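You operate a simulated robot arm through the tools that you are given. There is no shell and no other tool.

You are at the controls of a simulated two-armed robot. One attempt, no reset.

TASK
Open the carton's plain flap, drop the foam block in, then shut and clamp it again. Where these are worked on the way, their far stop is far enough and under half their travel is too little: plain flap.

Only the result counts: the job must be done as asked and must still hold three seconds after the hand-in. Knocking over, shifting, dropping, spilling or breaking anything else fails it.

THE ROBOT
Two 7-joint arms with fingered hands on one trunk that stands fixed in place. Base frame: the origin is at the foot of the trunk, x ahead of it, y to its left, z up. Units: m, rad, N and s.
The left shoulder is at [0.2, 0.135, 0.97], the right one opposite. Payload 4 kg a hand.
Tool frame (each hand has its own): the origin (TCP) lies between the finger pads and is the grasp point; the fingertips stand 0.025 m ahead of it; z points along the fingers, y is the line along which they close. Largest opening 0.088 m; the body of the gripper starts 0.029 m behind the TCP. The gripper is a hand of 4 fingers: y runs from the thumb to the fingers, the wrist lies at [-0.013, -0.106, -0.174] in the tool frame.
Orientation is that of the tool frame in the base frame, as a unit quaternion [x, y, z, w]. With the fingers straight down and the wrist toward the robot, the tool's x, y and z point along [0, 1, 0], [1, 0, 0] and [0, 0, -1] of the base frame.

THE INTERFACE
- The arms move only by the tool arm_command. It takes "left_series", "right_series" or both (then of equal length, played together; a hand with none holds still); each is one flat list of numbers, 6 for each row, row after row: the turn, a rotation vector about the base's x, y, z in rad, then the shift along the base's x, y, z in m. In form: [ax, ay, az, tx, ty, tz, ax, ay, az, tx, ty, tz, ...]. A call has 1 to 20 rows; each row shifts and turns the commanded pose from where the row before left it. Rows are played at 5 a second. More than 0.05 m and 0.15 rad between two rows, and nothing of the call is played. Where a pose cannot be reached the arm comes as near as it can. A force on the tool above 40 N (or 10 N above the force at the start of the call, whichever is more), or a blocked arm, ends the call early, and 0.2 s more pass. In this call time passes only in rows, and 0.2 s behind the last. The reply holds the time, the measured pose of the TCP, the force on the tool along the base axes, the opening and the grip force, in the units named above and with some noise, with the torque about the TCP (base axes, N m) and any sound that the robot's microphone picked up.
- Cameras (640 x 400 px; columns grow to the right, rows downward): "scene" is now at [0.1054, 0.0457, 1.5787]; the picture's right is [0.69, -0.72, 0.00], its down [-0.45, -0.44, -0.78] and it looks along [0.56, 0.54, -0.63] (base axes); focal length 262 px, centre (320, 200). "left" rides on the left gripper at [-0.064, -0.083, -0.098] in its tool frame; the picture's right is [-0.62, -0.37, 0.69], its down [0.71, -0.63, 0.30] and it looks along [0.32, 0.68, 0.65] (tool axes); focal length 265 px, centre (320, 200). "right" rides on the right gripper at [0.064, -0.083, -0.098] in its tool frame; the picture's right is [-0.62, 0.37, -0.69], its down [-0.71, -0.63, 0.30] and it looks along [-0.32, 0.68, 0.65] (tool axes); focal length 265 px, centre (320, 200). There is no depth. A picture from a camera that has moved, and an enlarged one, comes with that camera's place and axes in the base frame and with its lens. The place of the scene camera against the robot may be out by one fixed shift of up to 0.025 m in any direction.
- grab_frame(camera): a new picture of that camera. It takes no simulated time.
- raise_lower(by): slides the trunk up (or, below 0, down) by that many m; the arms and the scene camera ride with it, the base frame stays. It gives what a move gives, with no picture.
- finger_targets(index, middle, ring, thumb_bend, thumb_turn, hand): sets how far each is bent, from 0 (flat) to 1 (curled in); at 0.3 the hand is open as for a grip, at 0.7 the pads meet at the TCP. One left out holds its place. A second passes; each finger stops where it meets its share of the squeeze, and holds until it gets a number again. It is the only way to open and close the hand. It gives what a move gives, with no picture; readings hold the bend of each and the force on the fingers (four entries, about 0 where the hand has none), thumb and palm. thumb_turn goes from beside the hand (0) to across from the fingers (1), as for a grip.
- turn_head(pan, tilt): turns the head with the scene camera to pan (to the left, within 1.693 rad either way) and tilt (down, from -0.506 to 1.204), counted from straight ahead of the robot. It gives what a move gives.
- inspect(camera, box): a new picture of the part [left, top, right, bottom] of that camera's present view, enlarged. It takes no simulated time.
- sign_off(): hands the job in; it is judged then, once.

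Places have to be worked out from the pictures, the camera data and where the tool is seen. Open the grippers and draw the arms clear of the work before you hand the job in, unless the task says otherwise.

The tools are called after ">>>" as name(argument=value, ...) on one line, values as JSON. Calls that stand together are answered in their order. arm_command: Moves the arms, as the interface text tells. Its arguments: {"type":"object","properties":{"left_series":{"type":"array","items":{"type":"number"}},"right_series":{"type":"array","items":{"type":"number"}}},"required":[]} The other tools are called the same way: raise_lower (by) slides the trunk up or down; finger_targets (index, middle, ring, thumb_bend, thumb_turn, hand) moves the fingers one by one; turn_head (pan, tilt) turns the head that bears the scene camera; grab_frame (camera) takes a picture; inspect (camera, box) takes an enlarged picture of a part of a camera's view; sign_off () hands the job in.

At the start:

```text
time_s: 0.0
left_eef_pos: [0.3992, 0.474, 1.3051]
left_orientation: [0.707, 0.707, 0.0, 0.0]
left_ft_force: [-0.5, -0.4, 0.1]
left_torque: [-0.03, -0.02, 0.0]
left_grip_width: 0.0877
left_grasp_force: 0.0
left_shape: jaw
left_bend: [0.3, 0.3, 0.3, 0.3, 0.98]
left_finger forces: [0.1, 0.0, 0.1, 0.0, 0.0, 0.0]
right_eef_pos: [0.5759, 0.0224, 1.2778]
right_orientation: [0.707, 0.707, 0.001, 0.001]
right_ft_force: [1.1, 0.7, 0.0]
right_torque: [0.0, -0.02, 0.03]
right_grip_width: 0.0876
right_grasp_force: 0.0
right_shape: jaw
right_bend: [0.3, 0.3, 0.3, 0.3, 0.98]
right_finger forces: [0.0, 0.0, 0.1, 0.0, 0.0, 0.1]
trunk travel left (down, up): [-0.575, 0.195]
head pan, tilt: [0.768, 0.682]
```

scene: 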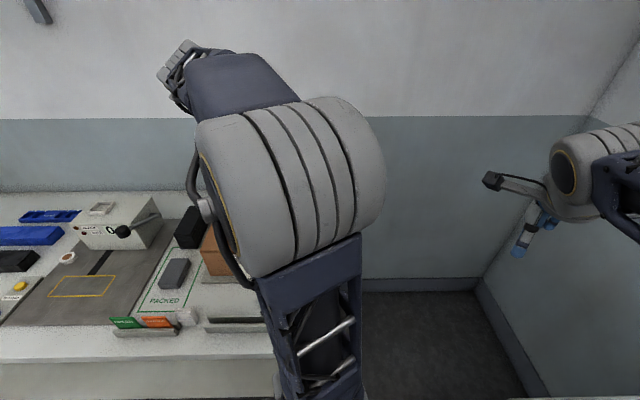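
right: 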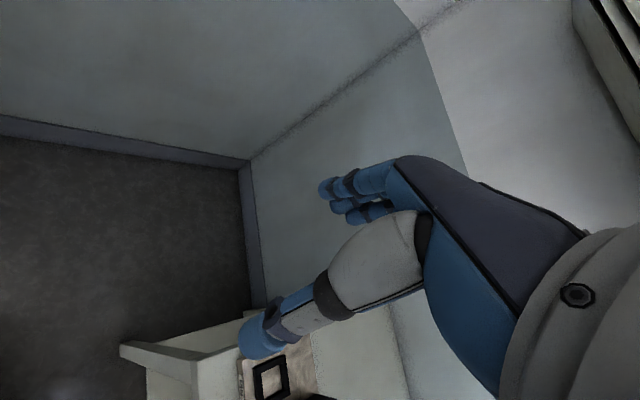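
left: 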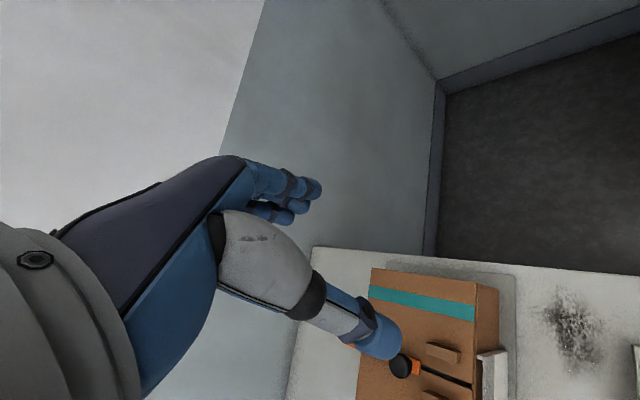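

The left arm blocks the scene camera's view of the carton, so I turn the head to look around the bench first.

>>> turn_head(pan=0.3, tilt=0.8)

>>> grab_frame(camera="scene")

>>> grab_frame(camera="left")

```text
time_s: 0.9
left_eef_pos: [0.3974, 0.4735, 1.306]
left_orientation: [0.707, 0.707, 0.0, 0.0]
left_ft_force: [0.7, 0.4, 0.0]
left_torque: [0.0, 0.0, 0.02]
left_grip_width: 0.088
left_grasp_force: 0.1
left_shape: jaw
left_bend: [0.3, 0.3, 0.3, 0.3, 0.98]
left_finger forces: [0.1, 0.0, 0.0, 0.1, 0.1, 0.0]
right_eef_pos: [0.5759, 0.0213, 1.2769]
right_orientation: [0.707, 0.707, 0.0, 0.0]
right_ft_force: [0.7, 0.0, -0.1]
right_torque: [0.02, 0.01, -0.01]
right_grip_width: 0.0875
right_grasp_force: 0.0
right_shape: jaw
right_bend: [0.3, 0.3, 0.3, 0.3, 0.98]
right_finger forces: [0.0, 0.0, 0.0, 0.1, 0.1, 0.0]
trunk travel left (down, up): [-0.575, 0.195]
head pan, tilt: [0.3, 0.799]
```

```text
taken
camera scene: at [0.1209, 0.0101, 1.569], right [0.3, -0.95, 0.0], down [-0.68, -0.21, -0.7], along [0.67, 0.21, -0.72], focal length 262 px, centre (320, 200)
```

scene: 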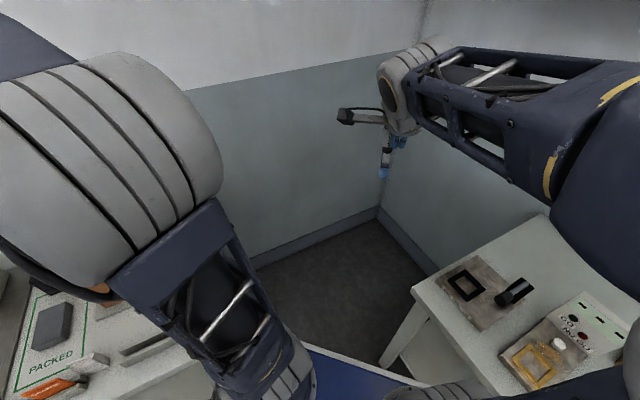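

```text
taken
camera left: at [0.3137, 0.411, 1.4026], right [-0.37, -0.62, -0.69], down [-0.63, 0.71, -0.3], along [0.68, 0.32, -0.65], focal length 265 px, centre (320, 200)
```

left: 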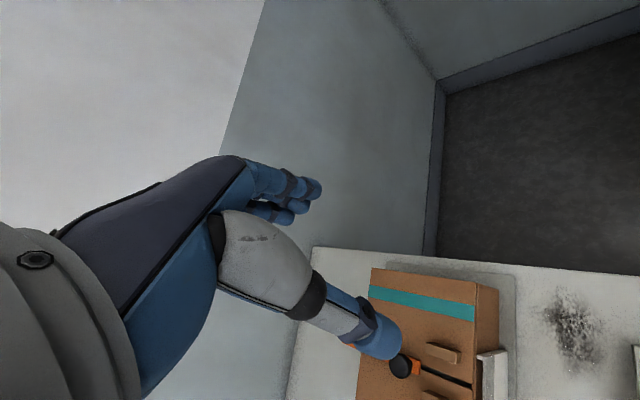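

Benches stand on both left and right; the carton is on the left one beneath the left hand. I look farther left and also at the right for a full inventory.

>>> turn_head(pan=1.2, tilt=0.9)

>>> grab_frame(camera="scene")

>>> inspect(camera="left", box=[280, 220, 640, 400])

```text
time_s: 2.1
left_eef_pos: [0.397, 0.4744, 1.3059]
left_orientation: [0.706, 0.708, 0.0, -0.001]
left_ft_force: [0.7, 0.8, -0.3]
left_torque: [0.01, 0.02, -0.03]
left_grip_width: 0.0875
left_grasp_force: 0.1
left_shape: jaw
left_bend: [0.3, 0.3, 0.3, 0.3, 0.98]
left_finger forces: [0.0, 0.0, 0.0, 0.0, 0.0, 0.0]
right_eef_pos: [0.5773, 0.0223, 1.2772]
right_orientation: [0.707, 0.707, 0.0, 0.0]
right_ft_force: [-0.1, -0.5, -0.2]
right_torque: [-0.01, 0.0, 0.0]
right_grip_width: 0.0874
right_grasp_force: 0.1
right_shape: jaw
right_bend: [0.3, 0.3, 0.3, 0.3, 0.98]
right_finger forces: [0.1, 0.0, 0.0, 0.0, 0.0, 0.0]
trunk travel left (down, up): [-0.575, 0.195]
head pan, tilt: [1.201, 0.901]
```

```text
taken
camera scene: at [0.0712, 0.0566, 1.561], right [0.93, -0.36, 0.0], down [-0.28, -0.73, -0.62], along [0.23, 0.58, -0.78], focal length 262 px, centre (320, 200)
```

scene: 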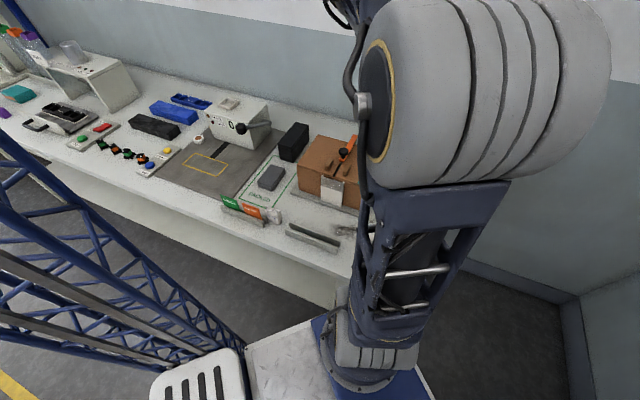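

```text
1.78 times, centred on (460, 310) of left
camera zoom: at [0.3137, 0.411, 1.4025], right [-0.37, -0.62, -0.69], down [-0.63, 0.71, -0.3], along [0.68, 0.32, -0.65], focal length 472 px, centre (71, 4)
```

zoom: 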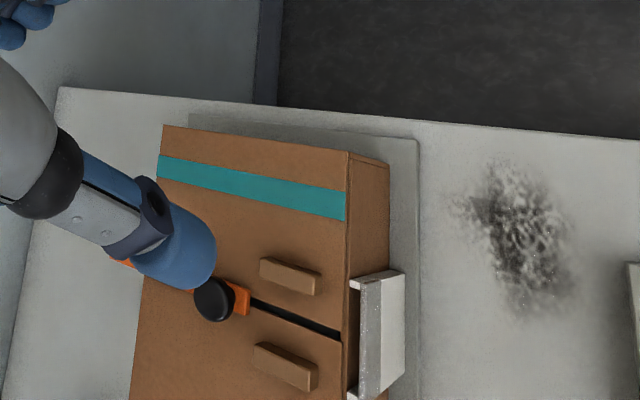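

The left bench holds the carton with two tabbed flaps (one with teal tape), an orange toggle with a black knob, and a dark block on the "PACKED" mat. I zoom into the scene view.

>>> inspect(camera="scene", box=[200, 80, 380, 260])

>>> inspect(camera="scene", box=[0, 30, 260, 200])

>>> inspect(camera="scene", box=[280, 110, 380, 220])

```text
2.22 times, centred on (290, 170) of scene
camera zoom: at [0.0712, 0.0566, 1.561], right [0.93, -0.36, 0.0], down [-0.28, -0.73, -0.62], along [0.23, 0.58, -0.78], focal length 581 px, centre (387, 267)
```

zoom: 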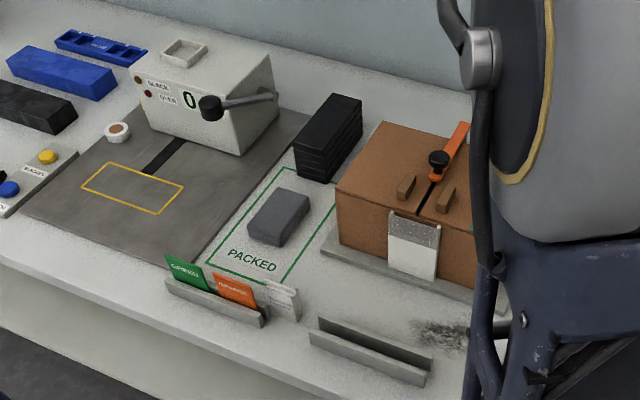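

```text
2.35 times, centred on (130, 115) of scene
camera zoom: at [0.0712, 0.0566, 1.561], right [0.93, -0.36, 0.0], down [-0.28, -0.73, -0.62], along [0.23, 0.58, -0.78], focal length 615 px, centre (767, 400)
```

zoom: 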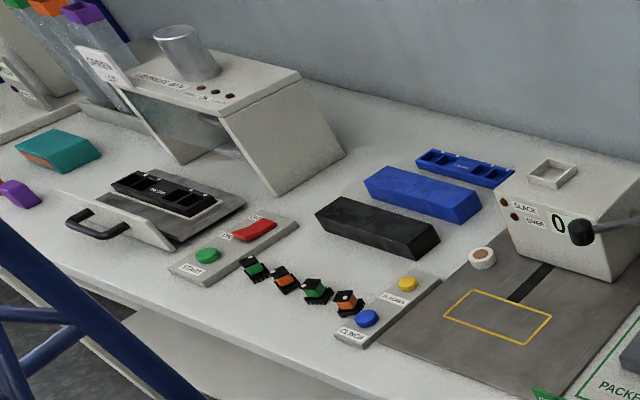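

```text
3.64 times, centred on (330, 165) of scene
camera zoom: at [0.0712, 0.0566, 1.561], right [0.93, -0.36, 0.0], down [-0.28, -0.73, -0.62], along [0.23, 0.58, -0.78], focal length 951 px, centre (284, 327)
```

zoom: 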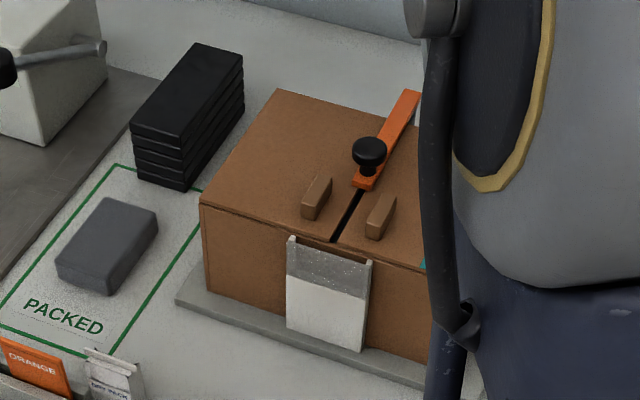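

The knob triangulates to about (0.38, 0.64, 0.99), so the carton is on the left bench in front of the left hand. I yaw the left hand 90° left so its wrist points toward the robot as seen from that bench, and get its camera onto the carton.

>>> arm_command(left_series=[0, 0, 0.15, 0, -0.005, 0, 0, 0, 0.15, 0, -0.005, 0, 0, 0, 0.15, 0, -0.005, 0, 0, 0, 0.15, 0, -0.005, 0, 0, 0, 0.15, 0, -0.005, 0, 0, 0, 0.15, 0, -0.005, 0, 0, 0, 0.15, 0, -0.005, 0, 0, 0, 0.15, 0, -0.005, 0, 0, 0, 0.15, 0, -0.005, 0, 0, 0, 0.15, 0, -0.005, 0, 0, 0, 0.0708, 0, 0, 0])

>>> grab_frame(camera="left")

>>> grab_frame(camera="scene")

```text
time_s: 4.5
left_eef_pos: [0.3975, 0.424, 1.3053]
left_orientation: [0.0, 1.0, 0.0, 0.0]
left_ft_force: [0.0, -0.4, 0.3]
left_torque: [-0.04, 0.0, 0.02]
left_grip_width: 0.0877
left_grasp_force: 0.1
left_shape: jaw
left_bend: [0.3, 0.3, 0.3, 0.3, 0.98]
left_finger forces: [0.0, 0.0, 0.0, 0.0, 0.1, 0.0]
right_eef_pos: [0.5767, 0.0219, 1.2765]
right_orientation: [0.707, 0.707, 0.001, 0.0]
right_ft_force: [-0.6, 0.0, -0.2]
right_torque: [-0.01, 0.01, 0.02]
right_grip_width: 0.0877
right_grasp_force: 0.1
right_shape: jaw
right_bend: [0.3, 0.3, 0.3, 0.3, 0.98]
right_finger forces: [0.1, 0.0, 0.0, 0.0, 0.1, 0.0]
trunk travel left (down, up): [-0.575, 0.195]
head pan, tilt: [1.201, 0.901]
```

```text
taken
camera left: at [0.4613, 0.3422, 1.4027], right [0.62, -0.37, -0.69], down [-0.71, -0.63, -0.3], along [-0.33, 0.68, -0.65], focal length 265 px, centre (320, 200)
```

left: 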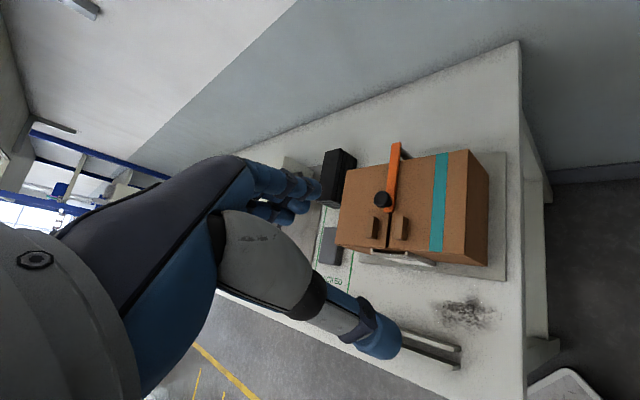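

```text
taken
camera scene: at [0.071, 0.0566, 1.561], right [0.93, -0.36, 0.0], down [-0.28, -0.73, -0.62], along [0.22, 0.58, -0.78], focal length 262 px, centre (320, 200)
```

scene: 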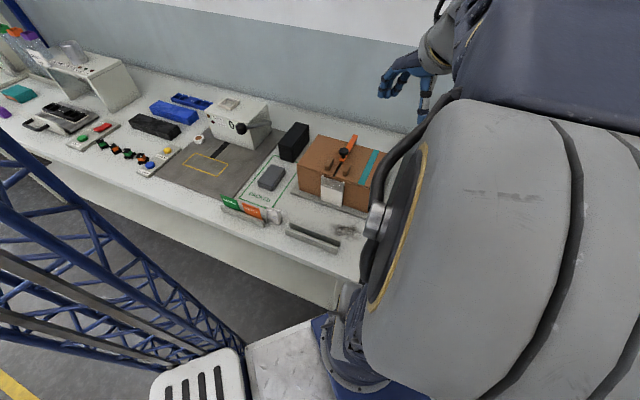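

Now both cameras see the carton. I zoom both for detail on the flaps, clamp and the grey block.

>>> inspect(camera="left", box=[310, 120, 530, 290])

>>> inspect(camera="scene", box=[220, 110, 400, 240])

>>> inspect(camera="scene", box=[280, 120, 400, 220])

```text
2.35 times, centred on (420, 205) of left
camera zoom: at [0.4613, 0.3422, 1.4027], right [0.62, -0.37, -0.69], down [-0.71, -0.63, -0.3], along [-0.33, 0.68, -0.65], focal length 624 px, centre (85, 188)
```

zoom: 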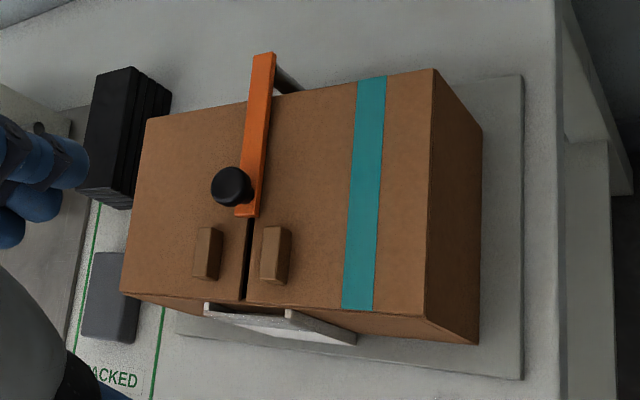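

```text
3.08 times, centred on (310, 175) of scene
camera zoom: at [0.071, 0.0566, 1.561], right [0.93, -0.36, 0.0], down [-0.28, -0.73, -0.62], along [0.22, 0.58, -0.78], focal length 805 px, centre (351, 277)
```

zoom: 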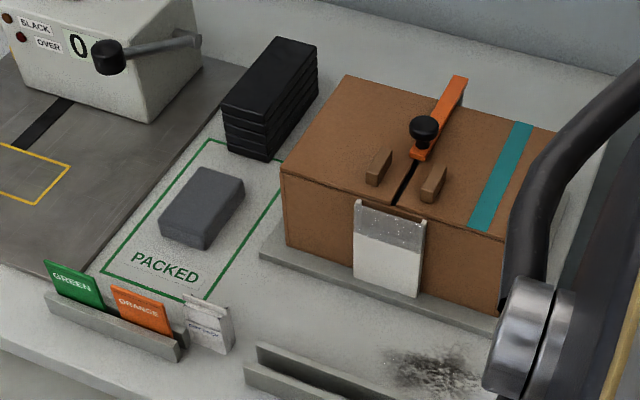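

```text
4.00 times, centred on (340, 170) of scene
camera zoom: at [0.071, 0.0566, 1.561], right [0.93, -0.36, 0.0], down [-0.28, -0.73, -0.62], along [0.22, 0.58, -0.78], focal length 1046 px, centre (240, 320)
```

zoom: 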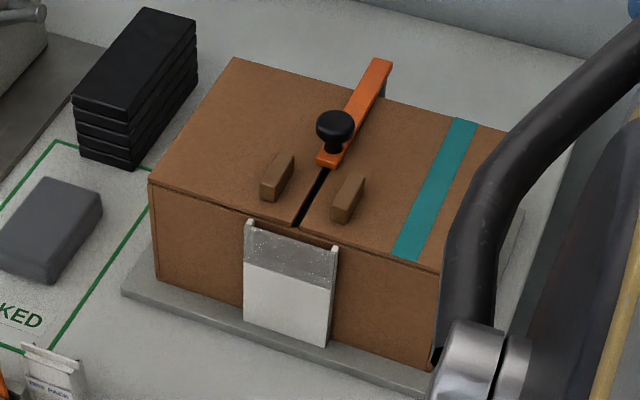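

The carton and bench are rotated about 45° (seam pointing outwards along (0.7,0.7)), top at z≈0.97, centred near (0.38,0.64). I zoom more on the clamp and its post to judge how it moves.

>>> inspect(camera="left", box=[350, 120, 450, 190])

>>> inspect(camera="left", box=[350, 190, 450, 280])

>>> inspect(camera="scene", box=[310, 125, 370, 175])

>>> inspect(camera="scene", box=[230, 150, 310, 220])

```text
5.71 times, centred on (400, 155) of left
camera zoom: at [0.4613, 0.3422, 1.4027], right [0.62, -0.37, -0.69], down [-0.71, -0.63, -0.3], along [-0.33, 0.68, -0.65], focal length 1517 px, centre (-137, 457)
```

zoom: 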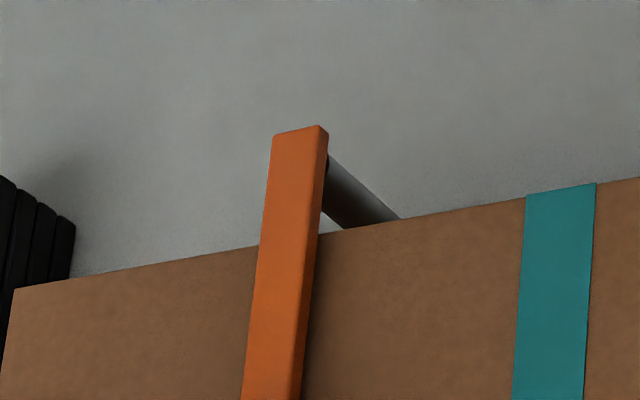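

```text
4.44 times, centred on (400, 235) of left
camera zoom: at [0.4613, 0.3422, 1.4027], right [0.62, -0.37, -0.69], down [-0.71, -0.63, -0.3], along [-0.33, 0.68, -0.65], focal length 1180 px, centre (-36, 44)
```

zoom: 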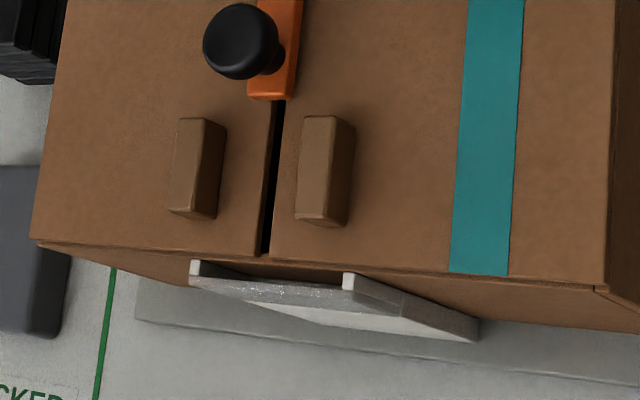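

```text
8.00 times, centred on (340, 150) of scene
camera zoom: at [0.071, 0.0566, 1.561], right [0.93, -0.36, 0.0], down [-0.28, -0.73, -0.62], along [0.22, 0.58, -0.78], focal length 2092 px, centre (160, 600)
```

zoom: 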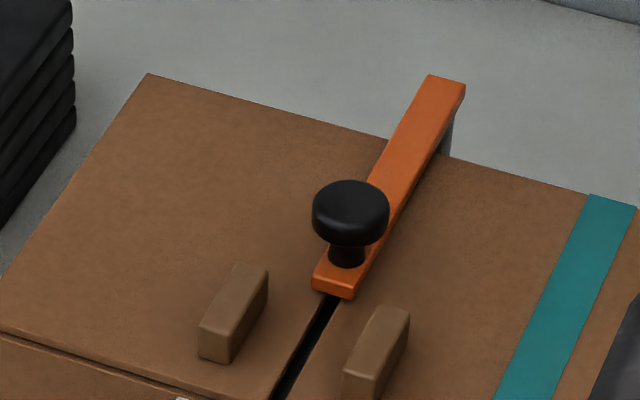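

```text
5.71 times, centred on (270, 185) of scene
camera zoom: at [0.071, 0.0566, 1.561], right [0.93, -0.36, 0.0], down [-0.28, -0.73, -0.62], along [0.22, 0.58, -0.78], focal length 1494 px, centre (606, 286)
```

zoom: 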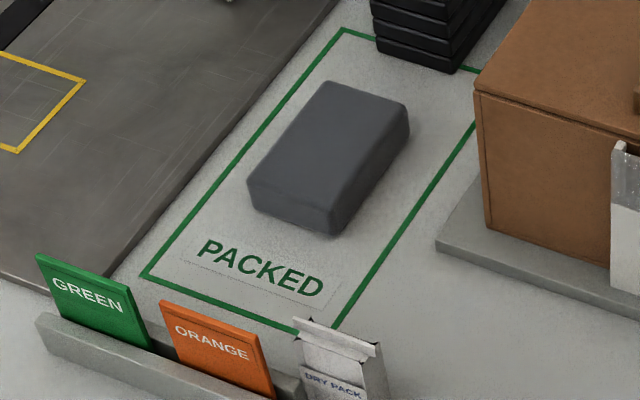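

The grey block with soft rounded edges in the PACKED outline looks like the foam block. I check the other candidates (long black/blue blocks) before committing.

>>> inspect(camera="scene", box=[110, 80, 230, 150])

>>> inspect(camera="scene", box=[0, 60, 130, 150])

>>> inspect(camera="scene", box=[210, 180, 370, 260])

```text
5.33 times, centred on (170, 115) of scene
camera zoom: at [0.071, 0.0566, 1.561], right [0.93, -0.36, 0.0], down [-0.28, -0.73, -0.62], along [0.22, 0.58, -0.78], focal length 1395 px, centre (1120, 653)
```

zoom: 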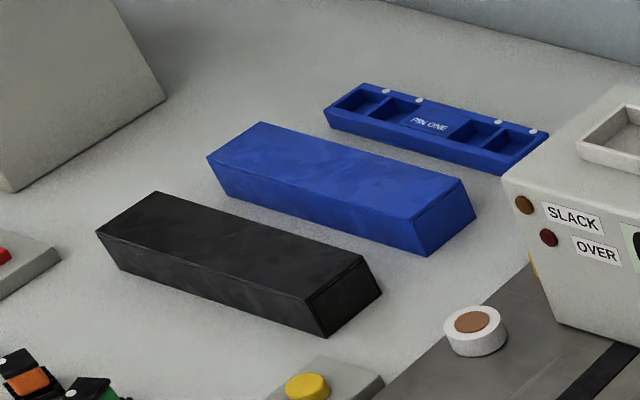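

```text
4.44 times, centred on (65, 105) of scene
camera zoom: at [0.071, 0.0566, 1.561], right [0.93, -0.36, 0.0], down [-0.28, -0.73, -0.62], along [0.22, 0.58, -0.78], focal length 1162 px, centre (1453, 622)
```

zoom: 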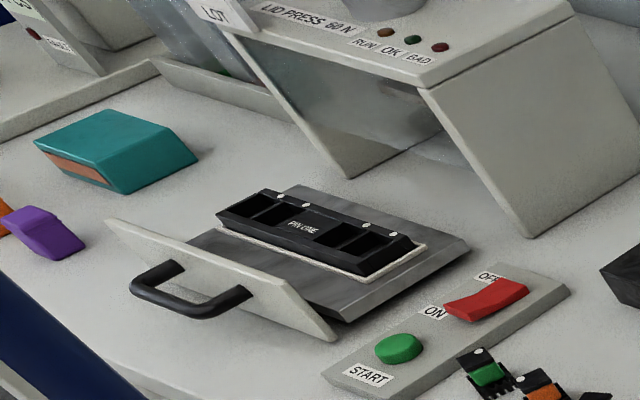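

```text
4.00 times, centred on (290, 220) of scene
camera zoom: at [0.071, 0.0566, 1.561], right [0.93, -0.36, 0.0], down [-0.28, -0.73, -0.62], along [0.22, 0.58, -0.78], focal length 1046 px, centre (440, 120)
```

zoom: 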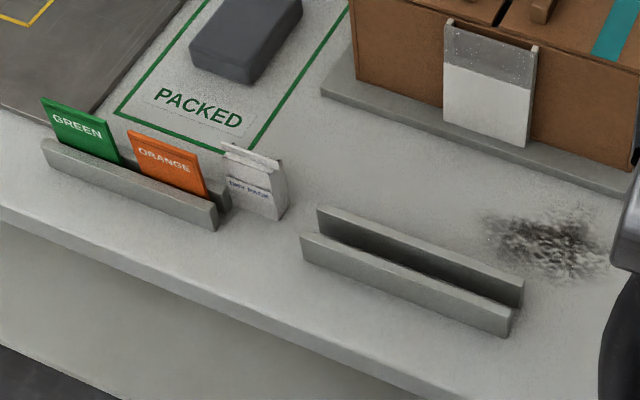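

The long blocks are lids of another station, so the grey block (~0.06×0.10×0.03 m at about (0.15,0.76)) is the foam. Next I move the left hand to the carton's right-rear to view the clamp's post from close up.

>>> arm_command(left_series=[0, 0, 0.0982, 0.0246, 0.026, -0.02, 0, 0, 0.0982, 0.0246, 0.026, -0.02, 0, 0, 0.0982, 0.0246, 0.026, -0.02, 0, 0, 0.0982, 0.0246, 0.026, -0.02, 0, 0, 0.0982, 0.0246, 0.026, -0.02, 0, 0, 0.0982, 0.0246, 0.026, -0.02, 0, 0, 0.0982, 0.0246, 0.026, -0.02, 0, 0, 0.0982, 0.0246, 0.026, -0.02])

>>> grab_frame(camera="left")

>>> grab_frame(camera="scene")

```text
time_s: 6.3
left_eef_pos: [0.5948, 0.6316, 1.1461]
left_orientation: [-0.384, 0.923, 0.0, 0.001]
left_ft_force: [-1.1, -0.8, 0.3]
left_torque: [0.03, -0.04, 0.01]
left_grip_width: 0.0876
left_grasp_force: 0.1
left_shape: jaw
left_bend: [0.3, 0.3, 0.3, 0.3, 0.98]
left_finger forces: [0.0, 0.0, 0.0, 0.1, 0.0, 0.0]
right_eef_pos: [0.5763, 0.0212, 1.2771]
right_orientation: [0.707, 0.707, 0.0, 0.0]
right_ft_force: [0.7, -0.1, -0.4]
right_torque: [0.02, -0.02, -0.01]
right_grip_width: 0.0875
right_grasp_force: 0.1
right_shape: jaw
right_bend: [0.3, 0.3, 0.3, 0.3, 0.98]
right_finger forces: [0.1, 0.1, 0.0, 0.0, 0.0, 0.0]
trunk travel left (down, up): [-0.575, 0.195]
head pan, tilt: [1.201, 0.901]
```

```text
taken
camera left: at [0.6977, 0.62, 1.2425], right [0.7, 0.18, -0.69], down [-0.06, -0.95, -0.3], along [-0.71, 0.25, -0.65], focal length 265 px, centre (320, 200)
```

left: 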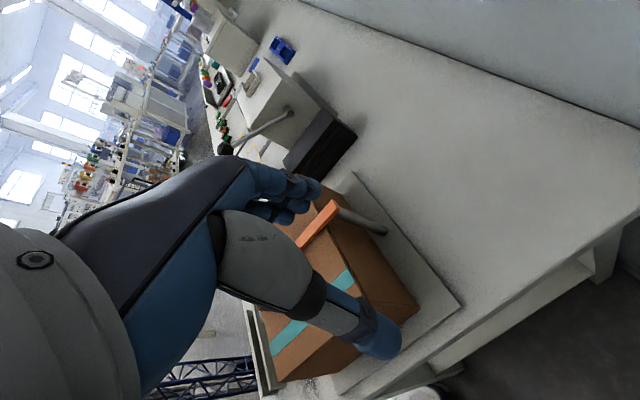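

```text
taken
camera scene: at [0.0707, 0.0562, 1.5611], right [0.93, -0.36, 0.0], down [-0.28, -0.73, -0.62], along [0.22, 0.58, -0.78], focal length 262 px, centre (320, 200)
```

scene: 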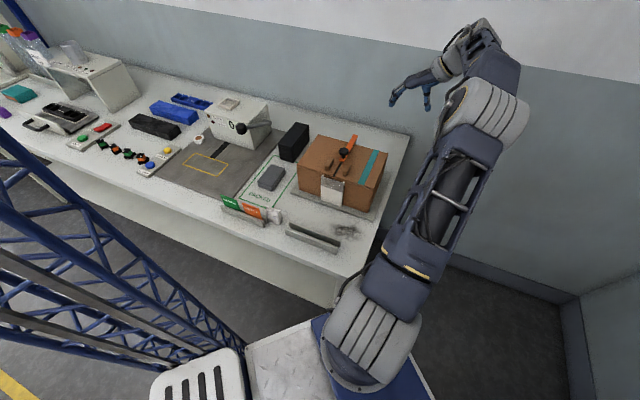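

Now the scene camera has a clear view of the carton, and the left camera sees the clamp post. I zoom on both.

>>> inspect(camera="left", box=[280, 180, 420, 280])

>>> inspect(camera="scene", box=[280, 120, 400, 220])

```text
4.00 times, centred on (350, 230) of left
camera zoom: at [0.6977, 0.62, 1.2425], right [0.7, 0.18, -0.69], down [-0.06, -0.95, -0.3], along [-0.71, 0.25, -0.65], focal length 1062 px, centre (200, 80)
```

zoom: 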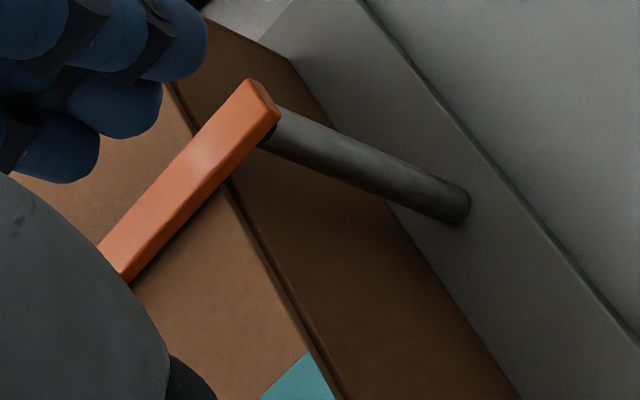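

```text
4.00 times, centred on (340, 170) of scene
camera zoom: at [0.0707, 0.0562, 1.5611], right [0.93, -0.36, 0.0], down [-0.28, -0.73, -0.62], along [0.22, 0.58, -0.78], focal length 1046 px, centre (240, 320)
```

zoom: 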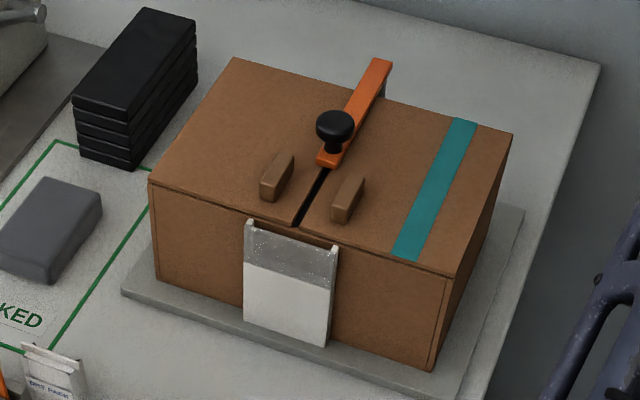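

The clamp is a bar swivelling on a vertical post behind the carton (post ≈ 0.10 m beyond the carton centre), bar top ≈ 1.0, knob head ≈ 1.015. I move the open left hand over the knob, staying at z≈1.12, to verify its place.

>>> arm_command(left_series=[0, 0, 0, -0.0434, -0.001, 0, 0, 0, 0, -0.0434, -0.001, 0, 0, 0, 0, -0.0434, -0.001, -0.008, 0, 0, 0, -0.0434, -0.001, -0.008, 0, 0, 0, -0.0434, -0.001, -0.01])

>>> grab_frame(camera="left")

>>> inspect(camera="scene", box=[240, 60, 420, 220])

```text
time_s: 7.5
left_eef_pos: [0.3788, 0.6269, 1.1201]
left_orientation: [-0.382, 0.924, 0.0, -0.001]
left_ft_force: [-0.3, 0.2, -1.4]
left_torque: [-0.02, 0.04, 0.02]
left_grip_width: 0.0877
left_grasp_force: 0.1
left_shape: jaw
left_bend: [0.3, 0.3, 0.3, 0.3, 0.98]
left_finger forces: [0.0, 0.1, 0.0, 0.0, 0.1, 0.0]
right_eef_pos: [0.5764, 0.0223, 1.2776]
right_orientation: [0.707, 0.707, 0.0, 0.0]
right_ft_force: [0.4, -1.0, -0.9]
right_torque: [0.02, 0.0, 0.01]
right_grip_width: 0.0876
right_grasp_force: 0.1
right_shape: jaw
right_bend: [0.3, 0.3, 0.3, 0.3, 0.98]
right_finger forces: [0.0, 0.0, 0.1, 0.1, 0.0, 0.0]
trunk travel left (down, up): [-0.575, 0.195]
head pan, tilt: [1.201, 0.901]
```

```text
taken
camera left: at [0.4814, 0.6153, 1.2177], right [0.7, 0.18, -0.69], down [-0.06, -0.95, -0.3], along [-0.71, 0.25, -0.65], focal length 265 px, centre (320, 200)
```

left: 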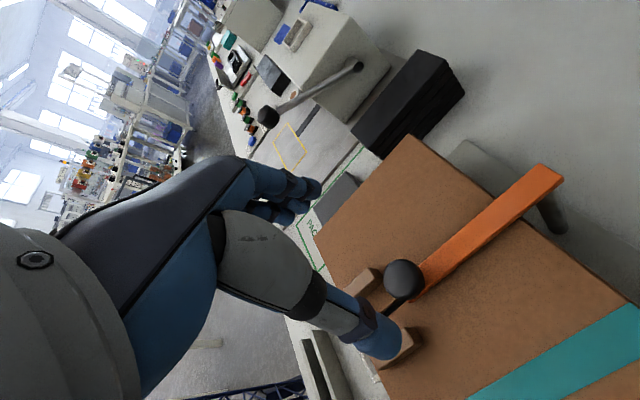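

```text
2.50 times, centred on (330, 140) of scene
camera zoom: at [0.0714, 0.0566, 1.561], right [0.93, -0.36, 0.0], down [-0.28, -0.73, -0.62], along [0.22, 0.58, -0.78], focal length 654 px, centre (295, 350)
```

zoom: 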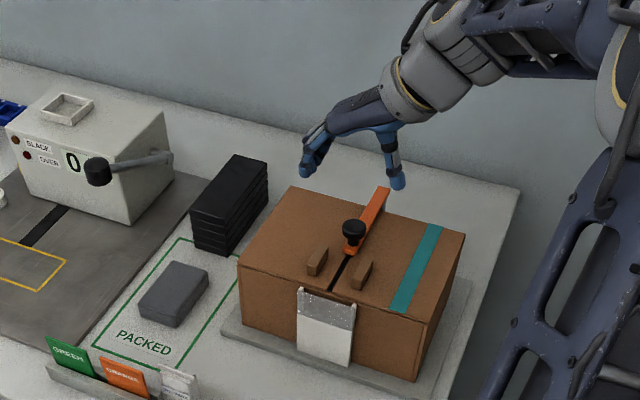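

The knob is visible between the fingers; triangulation now puts the knob head near (0.38,0.62,1.025) and the carton top nearer 0.997. I zoom in to refine heights before descending.

>>> inspect(camera="left", box=[340, 120, 480, 220])

>>> inspect(camera="left", box=[480, 150, 640, 260])

>>> inspect(camera="left", box=[330, 230, 470, 370])

```text
4.00 times, centred on (410, 170) of left
camera zoom: at [0.4814, 0.6153, 1.2177], right [0.7, 0.18, -0.69], down [-0.06, -0.95, -0.3], along [-0.71, 0.25, -0.65], focal length 1062 px, centre (-40, 320)
```

zoom: 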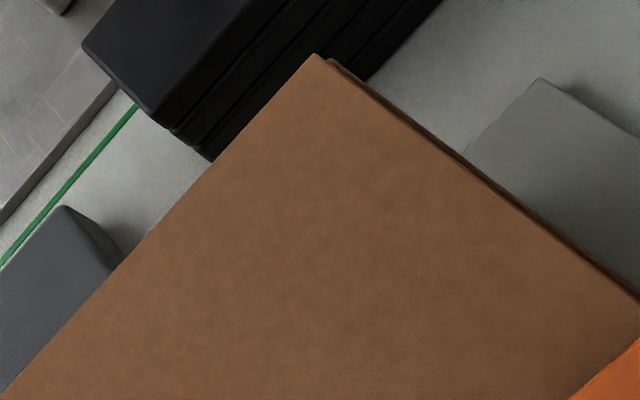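

```text
3.64 times, centred on (560, 205) of left
camera zoom: at [0.4814, 0.6153, 1.2177], right [0.7, 0.18, -0.69], down [-0.06, -0.95, -0.3], along [-0.71, 0.25, -0.65], focal length 965 px, centre (-553, 182)
```

zoom: 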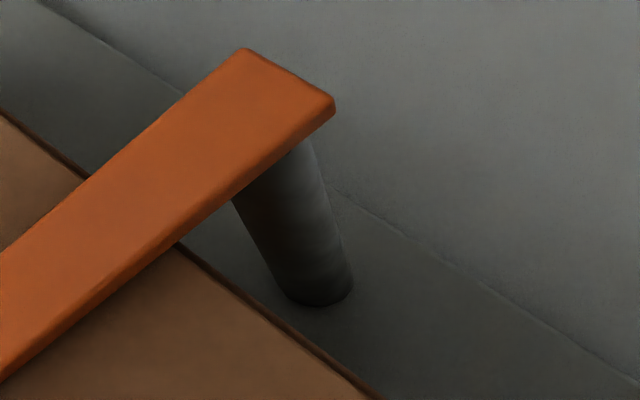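

```text
2.86 times, centred on (400, 300) of left
camera zoom: at [0.4814, 0.6153, 1.2177], right [0.7, 0.18, -0.69], down [-0.06, -0.95, -0.3], along [-0.71, 0.25, -0.65], focal length 758 px, centre (91, -86)
```

zoom: 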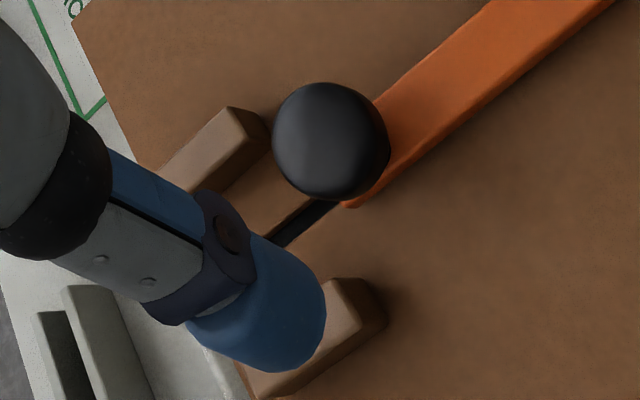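

Refined: carton top z≈0.991, bar top ≈1.0015, knob head centre ≈ (0.379,0.620,1.024), radius 0.016. I descend so the pads straddle the knob head with fingertips just above the tabs (TCP z≈1.034).

>>> arm_command(left_series=[0, 0, 0, 0.002, -0.002, -0.03, 0, 0, 0, 0.001, -0.002, -0.03, 0, 0, 0, 0, 0, -0.026])

>>> grab_frame(camera="left")

>>> inspect(camera="scene", box=[270, 90, 410, 220])

```text
time_s: 8.3
left_eef_pos: [0.3803, 0.6245, 1.0341]
left_orientation: [-0.383, 0.924, 0.0, 0.0]
left_ft_force: [-0.1, 0.0, 1.2]
left_torque: [-0.02, -0.01, -0.01]
left_grip_width: 0.0876
left_grasp_force: 0.1
left_shape: jaw
left_bend: [0.3, 0.3, 0.3, 0.3, 0.98]
left_finger forces: [0.0, 0.0, 0.0, 0.1, 0.0, 0.0]
right_eef_pos: [0.5759, 0.0219, 1.2766]
right_orientation: [0.707, 0.707, 0.0, 0.0]
right_ft_force: [0.0, 0.1, 0.5]
right_torque: [0.0, 0.0, -0.04]
right_grip_width: 0.0874
right_grasp_force: 0.1
right_shape: jaw
right_bend: [0.3, 0.3, 0.3, 0.3, 0.98]
right_finger forces: [0.0, 0.0, 0.0, 0.0, 0.0, 0.0]
trunk travel left (down, up): [-0.575, 0.195]
head pan, tilt: [1.201, 0.901]
```

```text
taken
camera left: at [0.484, 0.6112, 1.1306], right [0.7, 0.18, -0.69], down [-0.06, -0.95, -0.3], along [-0.71, 0.25, -0.65], focal length 265 px, centre (320, 200)
```

left: 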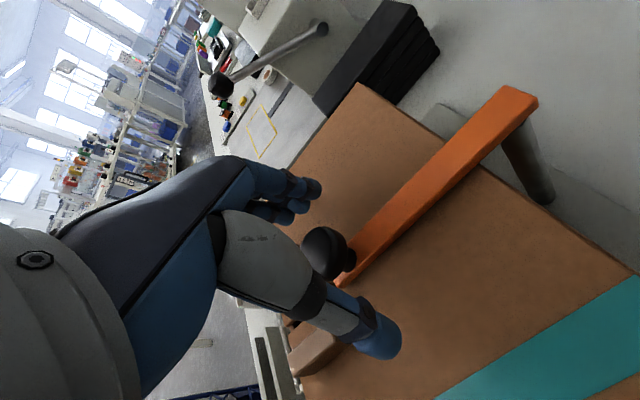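

```text
3.08 times, centred on (340, 155) of scene
camera zoom: at [0.0709, 0.0565, 1.5611], right [0.93, -0.36, 0.0], down [-0.28, -0.73, -0.62], along [0.22, 0.58, -0.78], focal length 805 px, centre (258, 338)
```

zoom: 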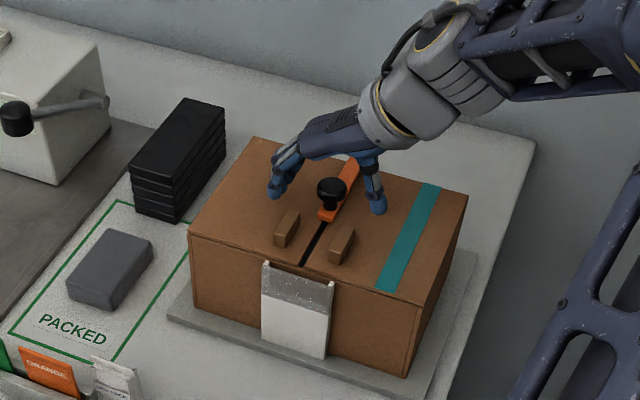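

The knob sits between thumb and fingers right at the TCP. I close to a light grip on the knob head.

>>> finger_targets(hand="left", index=0.6, middle=0.6, ring=0.6, thumb_bend=0.6)

>>> grab_frame(camera="left")

>>> inspect(camera="scene", box=[290, 100, 390, 200])

```text
time_s: 9.3
left_eef_pos: [0.3806, 0.6218, 1.0327]
left_orientation: [-0.382, 0.924, -0.001, 0.0]
left_ft_force: [0.2, -0.5, 0.2]
left_torque: [-0.04, 0.0, 0.01]
left_grip_width: 0.0205
left_grasp_force: 0.2
left_shape: fingers
left_bend: [0.6, 0.6, 0.6, 0.59, 0.98]
left_finger forces: [0.1, 0.0, 0.0, 0.1, 0.3, 0.0]
right_eef_pos: [0.5763, 0.0211, 1.2768]
right_orientation: [0.707, 0.707, 0.001, 0.0]
right_ft_force: [0.8, 0.7, -0.8]
right_torque: [0.01, 0.01, -0.01]
right_grip_width: 0.0878
right_grasp_force: 0.1
right_shape: jaw
right_bend: [0.3, 0.3, 0.3, 0.3, 0.98]
right_finger forces: [0.0, 0.1, 0.0, 0.0, 0.0, 0.0]
trunk travel left (down, up): [-0.575, 0.195]
head pan, tilt: [1.201, 0.901]
```

```text
taken
camera left: at [0.4843, 0.6112, 1.1307], right [0.7, 0.18, -0.69], down [-0.06, -0.95, -0.3], along [-0.71, 0.25, -0.65], focal length 265 px, centre (320, 200)
```

left: 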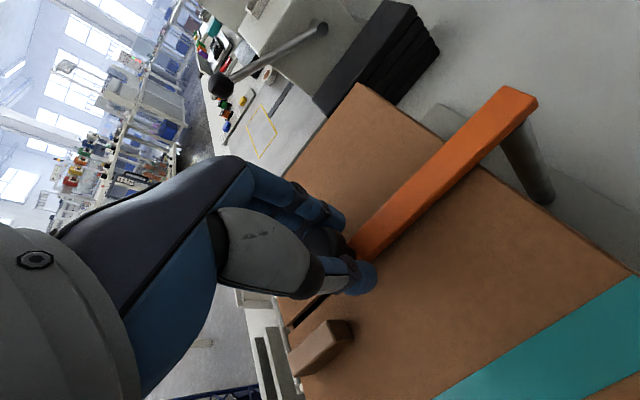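

```text
4.00 times, centred on (340, 150) of scene
camera zoom: at [0.0711, 0.0566, 1.561], right [0.93, -0.36, 0.0], down [-0.28, -0.73, -0.62], along [0.22, 0.58, -0.78], focal length 1046 px, centre (240, 400)
```

zoom: 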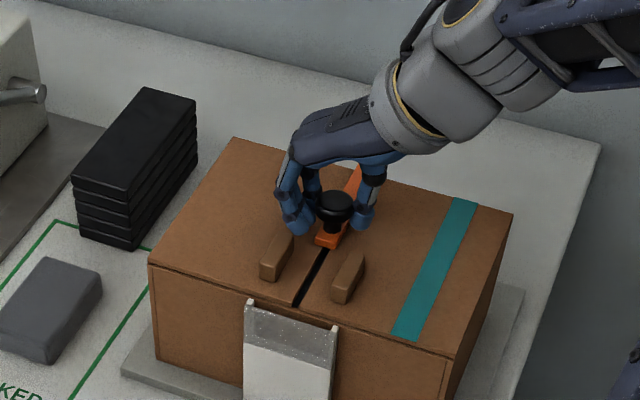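

Grip width reads 0.02 with nearly no force, so contact is not firm yet. I squeeze a bit more.

>>> finger_targets(hand="left", index=0.7, middle=0.7, ring=0.7, thumb_bend=0.7)

>>> inspect(camera="scene", box=[310, 120, 370, 180])

>>> inspect(camera="left", box=[240, 160, 400, 340])

```text
time_s: 10.3
left_eef_pos: [0.3804, 0.6241, 1.0324]
left_orientation: [-0.383, 0.924, 0.001, -0.001]
left_ft_force: [0.1, -0.3, -2.3]
left_torque: [0.03, 0.01, -0.02]
left_grip_width: 0.0115
left_grasp_force: 5.3
left_shape: fingers
left_bend: [0.65, 0.67, 0.7, 0.63, 0.97]
left_finger forces: [3.4, 2.1, 0.1, 0.0, 5.4, 0.1]
right_eef_pos: [0.5761, 0.0218, 1.2768]
right_orientation: [0.708, 0.707, 0.0, 0.0]
right_ft_force: [-0.3, 0.3, -0.8]
right_torque: [0.01, -0.01, 0.01]
right_grip_width: 0.0876
right_grasp_force: 0.1
right_shape: jaw
right_bend: [0.3, 0.3, 0.3, 0.3, 0.98]
right_finger forces: [0.1, 0.0, 0.0, 0.0, 0.0, 0.0]
trunk travel left (down, up): [-0.575, 0.195]
head pan, tilt: [1.201, 0.901]
```

```text
6.67 times, centred on (340, 150) of scene
camera zoom: at [0.0712, 0.0567, 1.561], right [0.93, -0.36, 0.0], down [-0.28, -0.73, -0.62], along [0.22, 0.58, -0.78], focal length 1743 px, centre (187, 533)
```

zoom: 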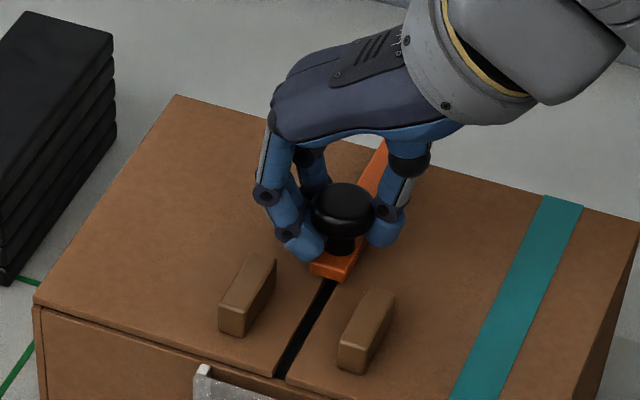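

```text
2.22 times, centred on (320, 250) of left
camera zoom: at [0.4843, 0.6113, 1.1306], right [0.7, 0.18, -0.69], down [-0.06, -0.95, -0.3], along [-0.71, 0.25, -0.65], focal length 590 px, centre (320, 89)
```

zoom: 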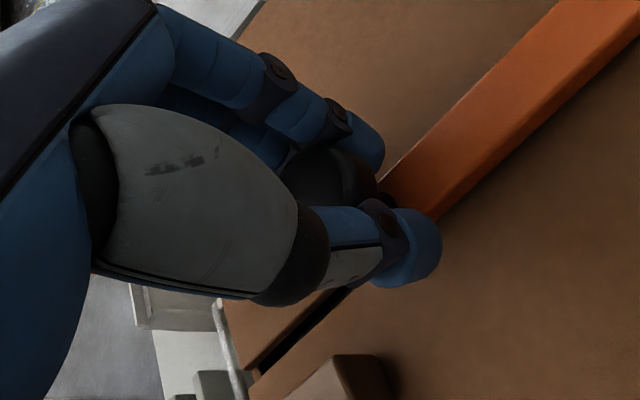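

The index, middle and thumb now hold the knob with ~5 N. I try a small swing about the post toward the taped (+r) side and watch the force.

>>> arm_command(left_series=[0, 0, 0.05, 0.004, -0.0037, 0, 0, 0, 0.05, 0.004, -0.0035, 0, 0, 0, 0.05, 0.0042, -0.0032, 0])

>>> inspect(camera="scene", box=[310, 120, 370, 180])

```text
time_s: 11.1
left_eef_pos: [0.3901, 0.6154, 1.0355]
left_orientation: [-0.452, 0.892, 0.001, 0.0]
left_ft_force: [-14.5, 21.2, 1.7]
left_torque: [0.23, 0.24, -0.19]
left_grip_width: 0.015
left_grasp_force: 12.1
left_shape: fingers
left_bend: [0.54, 0.6, 0.7, 0.7, 0.97]
left_finger forces: [14.7, 9.4, 0.1, 0.2, 0.0, 0.0]
right_eef_pos: [0.5758, 0.0223, 1.2757]
right_orientation: [0.707, 0.707, 0.001, 0.0]
right_ft_force: [0.6, 0.3, -1.3]
right_torque: [-0.01, 0.0, -0.02]
right_grip_width: 0.0877
right_grasp_force: 0.1
right_shape: jaw
right_bend: [0.3, 0.3, 0.3, 0.3, 0.98]
right_finger forces: [0.0, 0.0, 0.1, 0.0, 0.1, 0.0]
trunk travel left (down, up): [-0.575, 0.195]
head pan, tilt: [1.201, 0.901]
```

```text
6.67 times, centred on (340, 150) of scene
camera zoom: at [0.0704, 0.0576, 1.5611], right [0.93, -0.36, 0.0], down [-0.28, -0.73, -0.62], along [0.22, 0.58, -0.78], focal length 1743 px, centre (187, 533)
```

zoom: 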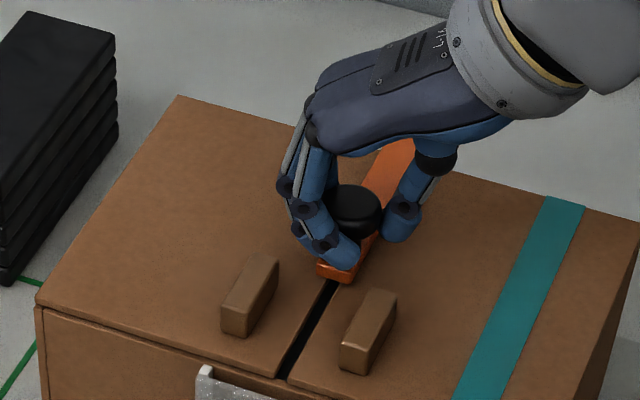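

The reaction is ~26 N with only a few mm of bar motion, so this direction seems stiff (stop, detent, or wrong motion). I go back to neutral and test lifting slightly instead.

>>> arm_command(left_series=[0, 0, -0.05, -0.0042, 0.0032, 0, 0, 0, -0.05, -0.004, 0.0035, 0, 0, 0, -0.05, -0.004, 0.0037, 0])

>>> inspect(camera="scene", box=[310, 120, 370, 180])

```text
time_s: 11.9
left_eef_pos: [0.3826, 0.6221, 1.0328]
left_orientation: [-0.381, 0.924, -0.002, 0.0]
left_ft_force: [-3.3, -2.1, 3.2]
left_torque: [-0.04, 0.03, 0.02]
left_grip_width: 0.0098
left_grasp_force: 5.7
left_shape: fingers
left_bend: [0.65, 0.67, 0.7, 0.66, 0.97]
left_finger forces: [3.3, 3.7, 0.0, 0.0, 4.9, 0.1]
right_eef_pos: [0.5761, 0.0217, 1.2762]
right_orientation: [0.707, 0.707, 0.0, 0.0]
right_ft_force: [0.1, 0.2, -0.4]
right_torque: [0.03, 0.03, -0.03]
right_grip_width: 0.0874
right_grasp_force: 0.1
right_shape: jaw
right_bend: [0.3, 0.3, 0.3, 0.3, 0.98]
right_finger forces: [0.0, 0.0, 0.0, 0.1, 0.0, 0.0]
trunk travel left (down, up): [-0.575, 0.195]
head pan, tilt: [1.201, 0.901]
```

```text
6.67 times, centred on (340, 150) of scene
camera zoom: at [0.0712, 0.0563, 1.561], right [0.93, -0.36, 0.0], down [-0.28, -0.73, -0.62], along [0.22, 0.58, -0.78], focal length 1743 px, centre (187, 533)
```

zoom: 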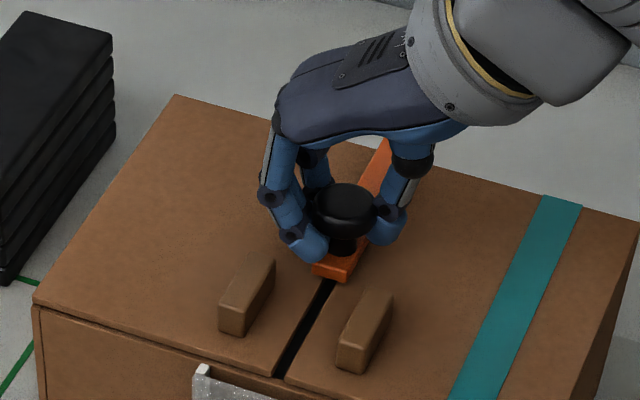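

Neutral again with low forces. Now a gentle lift test of 1 cm.

>>> arm_command(left_series=[0, 0, 0, 0, 0, 0.004, 0, 0, 0, 0, 0, 0.004, 0, 0, 0, 0, 0, 0.004])

>>> inspect(camera="scene", box=[310, 120, 370, 180])

```text
time_s: 12.7
left_eef_pos: [0.3813, 0.6233, 1.0427]
left_orientation: [-0.382, 0.924, -0.001, -0.001]
left_ft_force: [1.6, 2.4, -24.8]
left_torque: [-0.02, -0.16, 0.05]
left_grip_width: 0.0157
left_grasp_force: 12.1
left_shape: fingers
left_bend: [0.62, 0.65, 0.7, 0.63, 0.96]
left_finger forces: [6.2, 11.5, 0.0, 0.0, 5.9, 0.1]
right_eef_pos: [0.576, 0.0231, 1.2768]
right_orientation: [0.707, 0.707, 0.001, 0.0]
right_ft_force: [1.0, -0.3, 0.3]
right_torque: [-0.02, -0.01, -0.01]
right_grip_width: 0.0875
right_grasp_force: 0.0
right_shape: jaw
right_bend: [0.3, 0.3, 0.3, 0.3, 0.98]
right_finger forces: [0.0, 0.0, 0.1, 0.0, 0.0, 0.1]
trunk travel left (down, up): [-0.575, 0.195]
head pan, tilt: [1.201, 0.901]
```

```text
6.67 times, centred on (340, 150) of scene
camera zoom: at [0.0716, 0.0574, 1.5606], right [0.93, -0.36, 0.0], down [-0.28, -0.73, -0.62], along [0.22, 0.58, -0.78], focal length 1743 px, centre (187, 533)
```

zoom: 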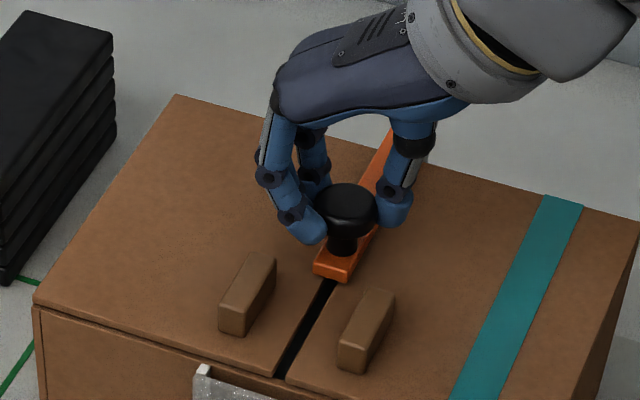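

Lifting meets 25 N with no motion, so it is not a vertical hinge. I return down and test the swing the other way (toward the plain-flap side).

>>> arm_command(left_series=[0, 0, 0, 0, 0, -0.006, 0, 0, 0, 0, 0, -0.006, 0, 0, -0.05, -0.004, 0.0037, 0, 0, 0, -0.05, -0.004, 0.0037, 0, 0, 0, -0.05, -0.004, 0.0037, 0])

>>> inspect(camera="scene", box=[310, 120, 370, 180])

```text
time_s: 13.9
left_eef_pos: [0.3692, 0.6348, 1.0331]
left_orientation: [-0.311, 0.95, 0.001, 0.001]
left_ft_force: [9.7, 6.8, 4.5]
left_torque: [0.05, -0.16, 0.01]
left_grip_width: 0.009
left_grasp_force: 6.1
left_shape: fingers
left_bend: [0.66, 0.68, 0.7, 0.67, 0.94]
left_finger forces: [4.5, 1.0, 0.0, 0.0, 7.5, 0.1]
right_eef_pos: [0.5773, 0.0216, 1.278]
right_orientation: [0.708, 0.707, -0.001, 0.0]
right_ft_force: [0.2, -0.8, 0.7]
right_torque: [0.0, -0.03, 0.02]
right_grip_width: 0.0878
right_grasp_force: 0.1
right_shape: jaw
right_bend: [0.3, 0.3, 0.3, 0.3, 0.98]
right_finger forces: [0.1, 0.0, 0.1, 0.1, 0.0, 0.0]
trunk travel left (down, up): [-0.575, 0.195]
head pan, tilt: [1.201, 0.901]
```

```text
6.67 times, centred on (340, 150) of scene
camera zoom: at [0.0715, 0.0567, 1.561], right [0.93, -0.36, 0.0], down [-0.28, -0.73, -0.62], along [0.22, 0.58, -0.78], focal length 1743 px, centre (187, 533)
```

zoom: 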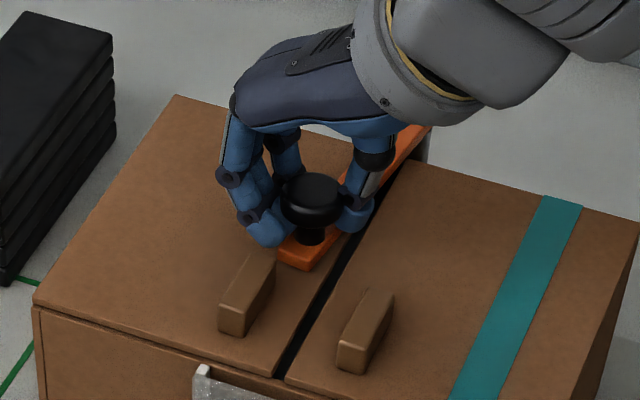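

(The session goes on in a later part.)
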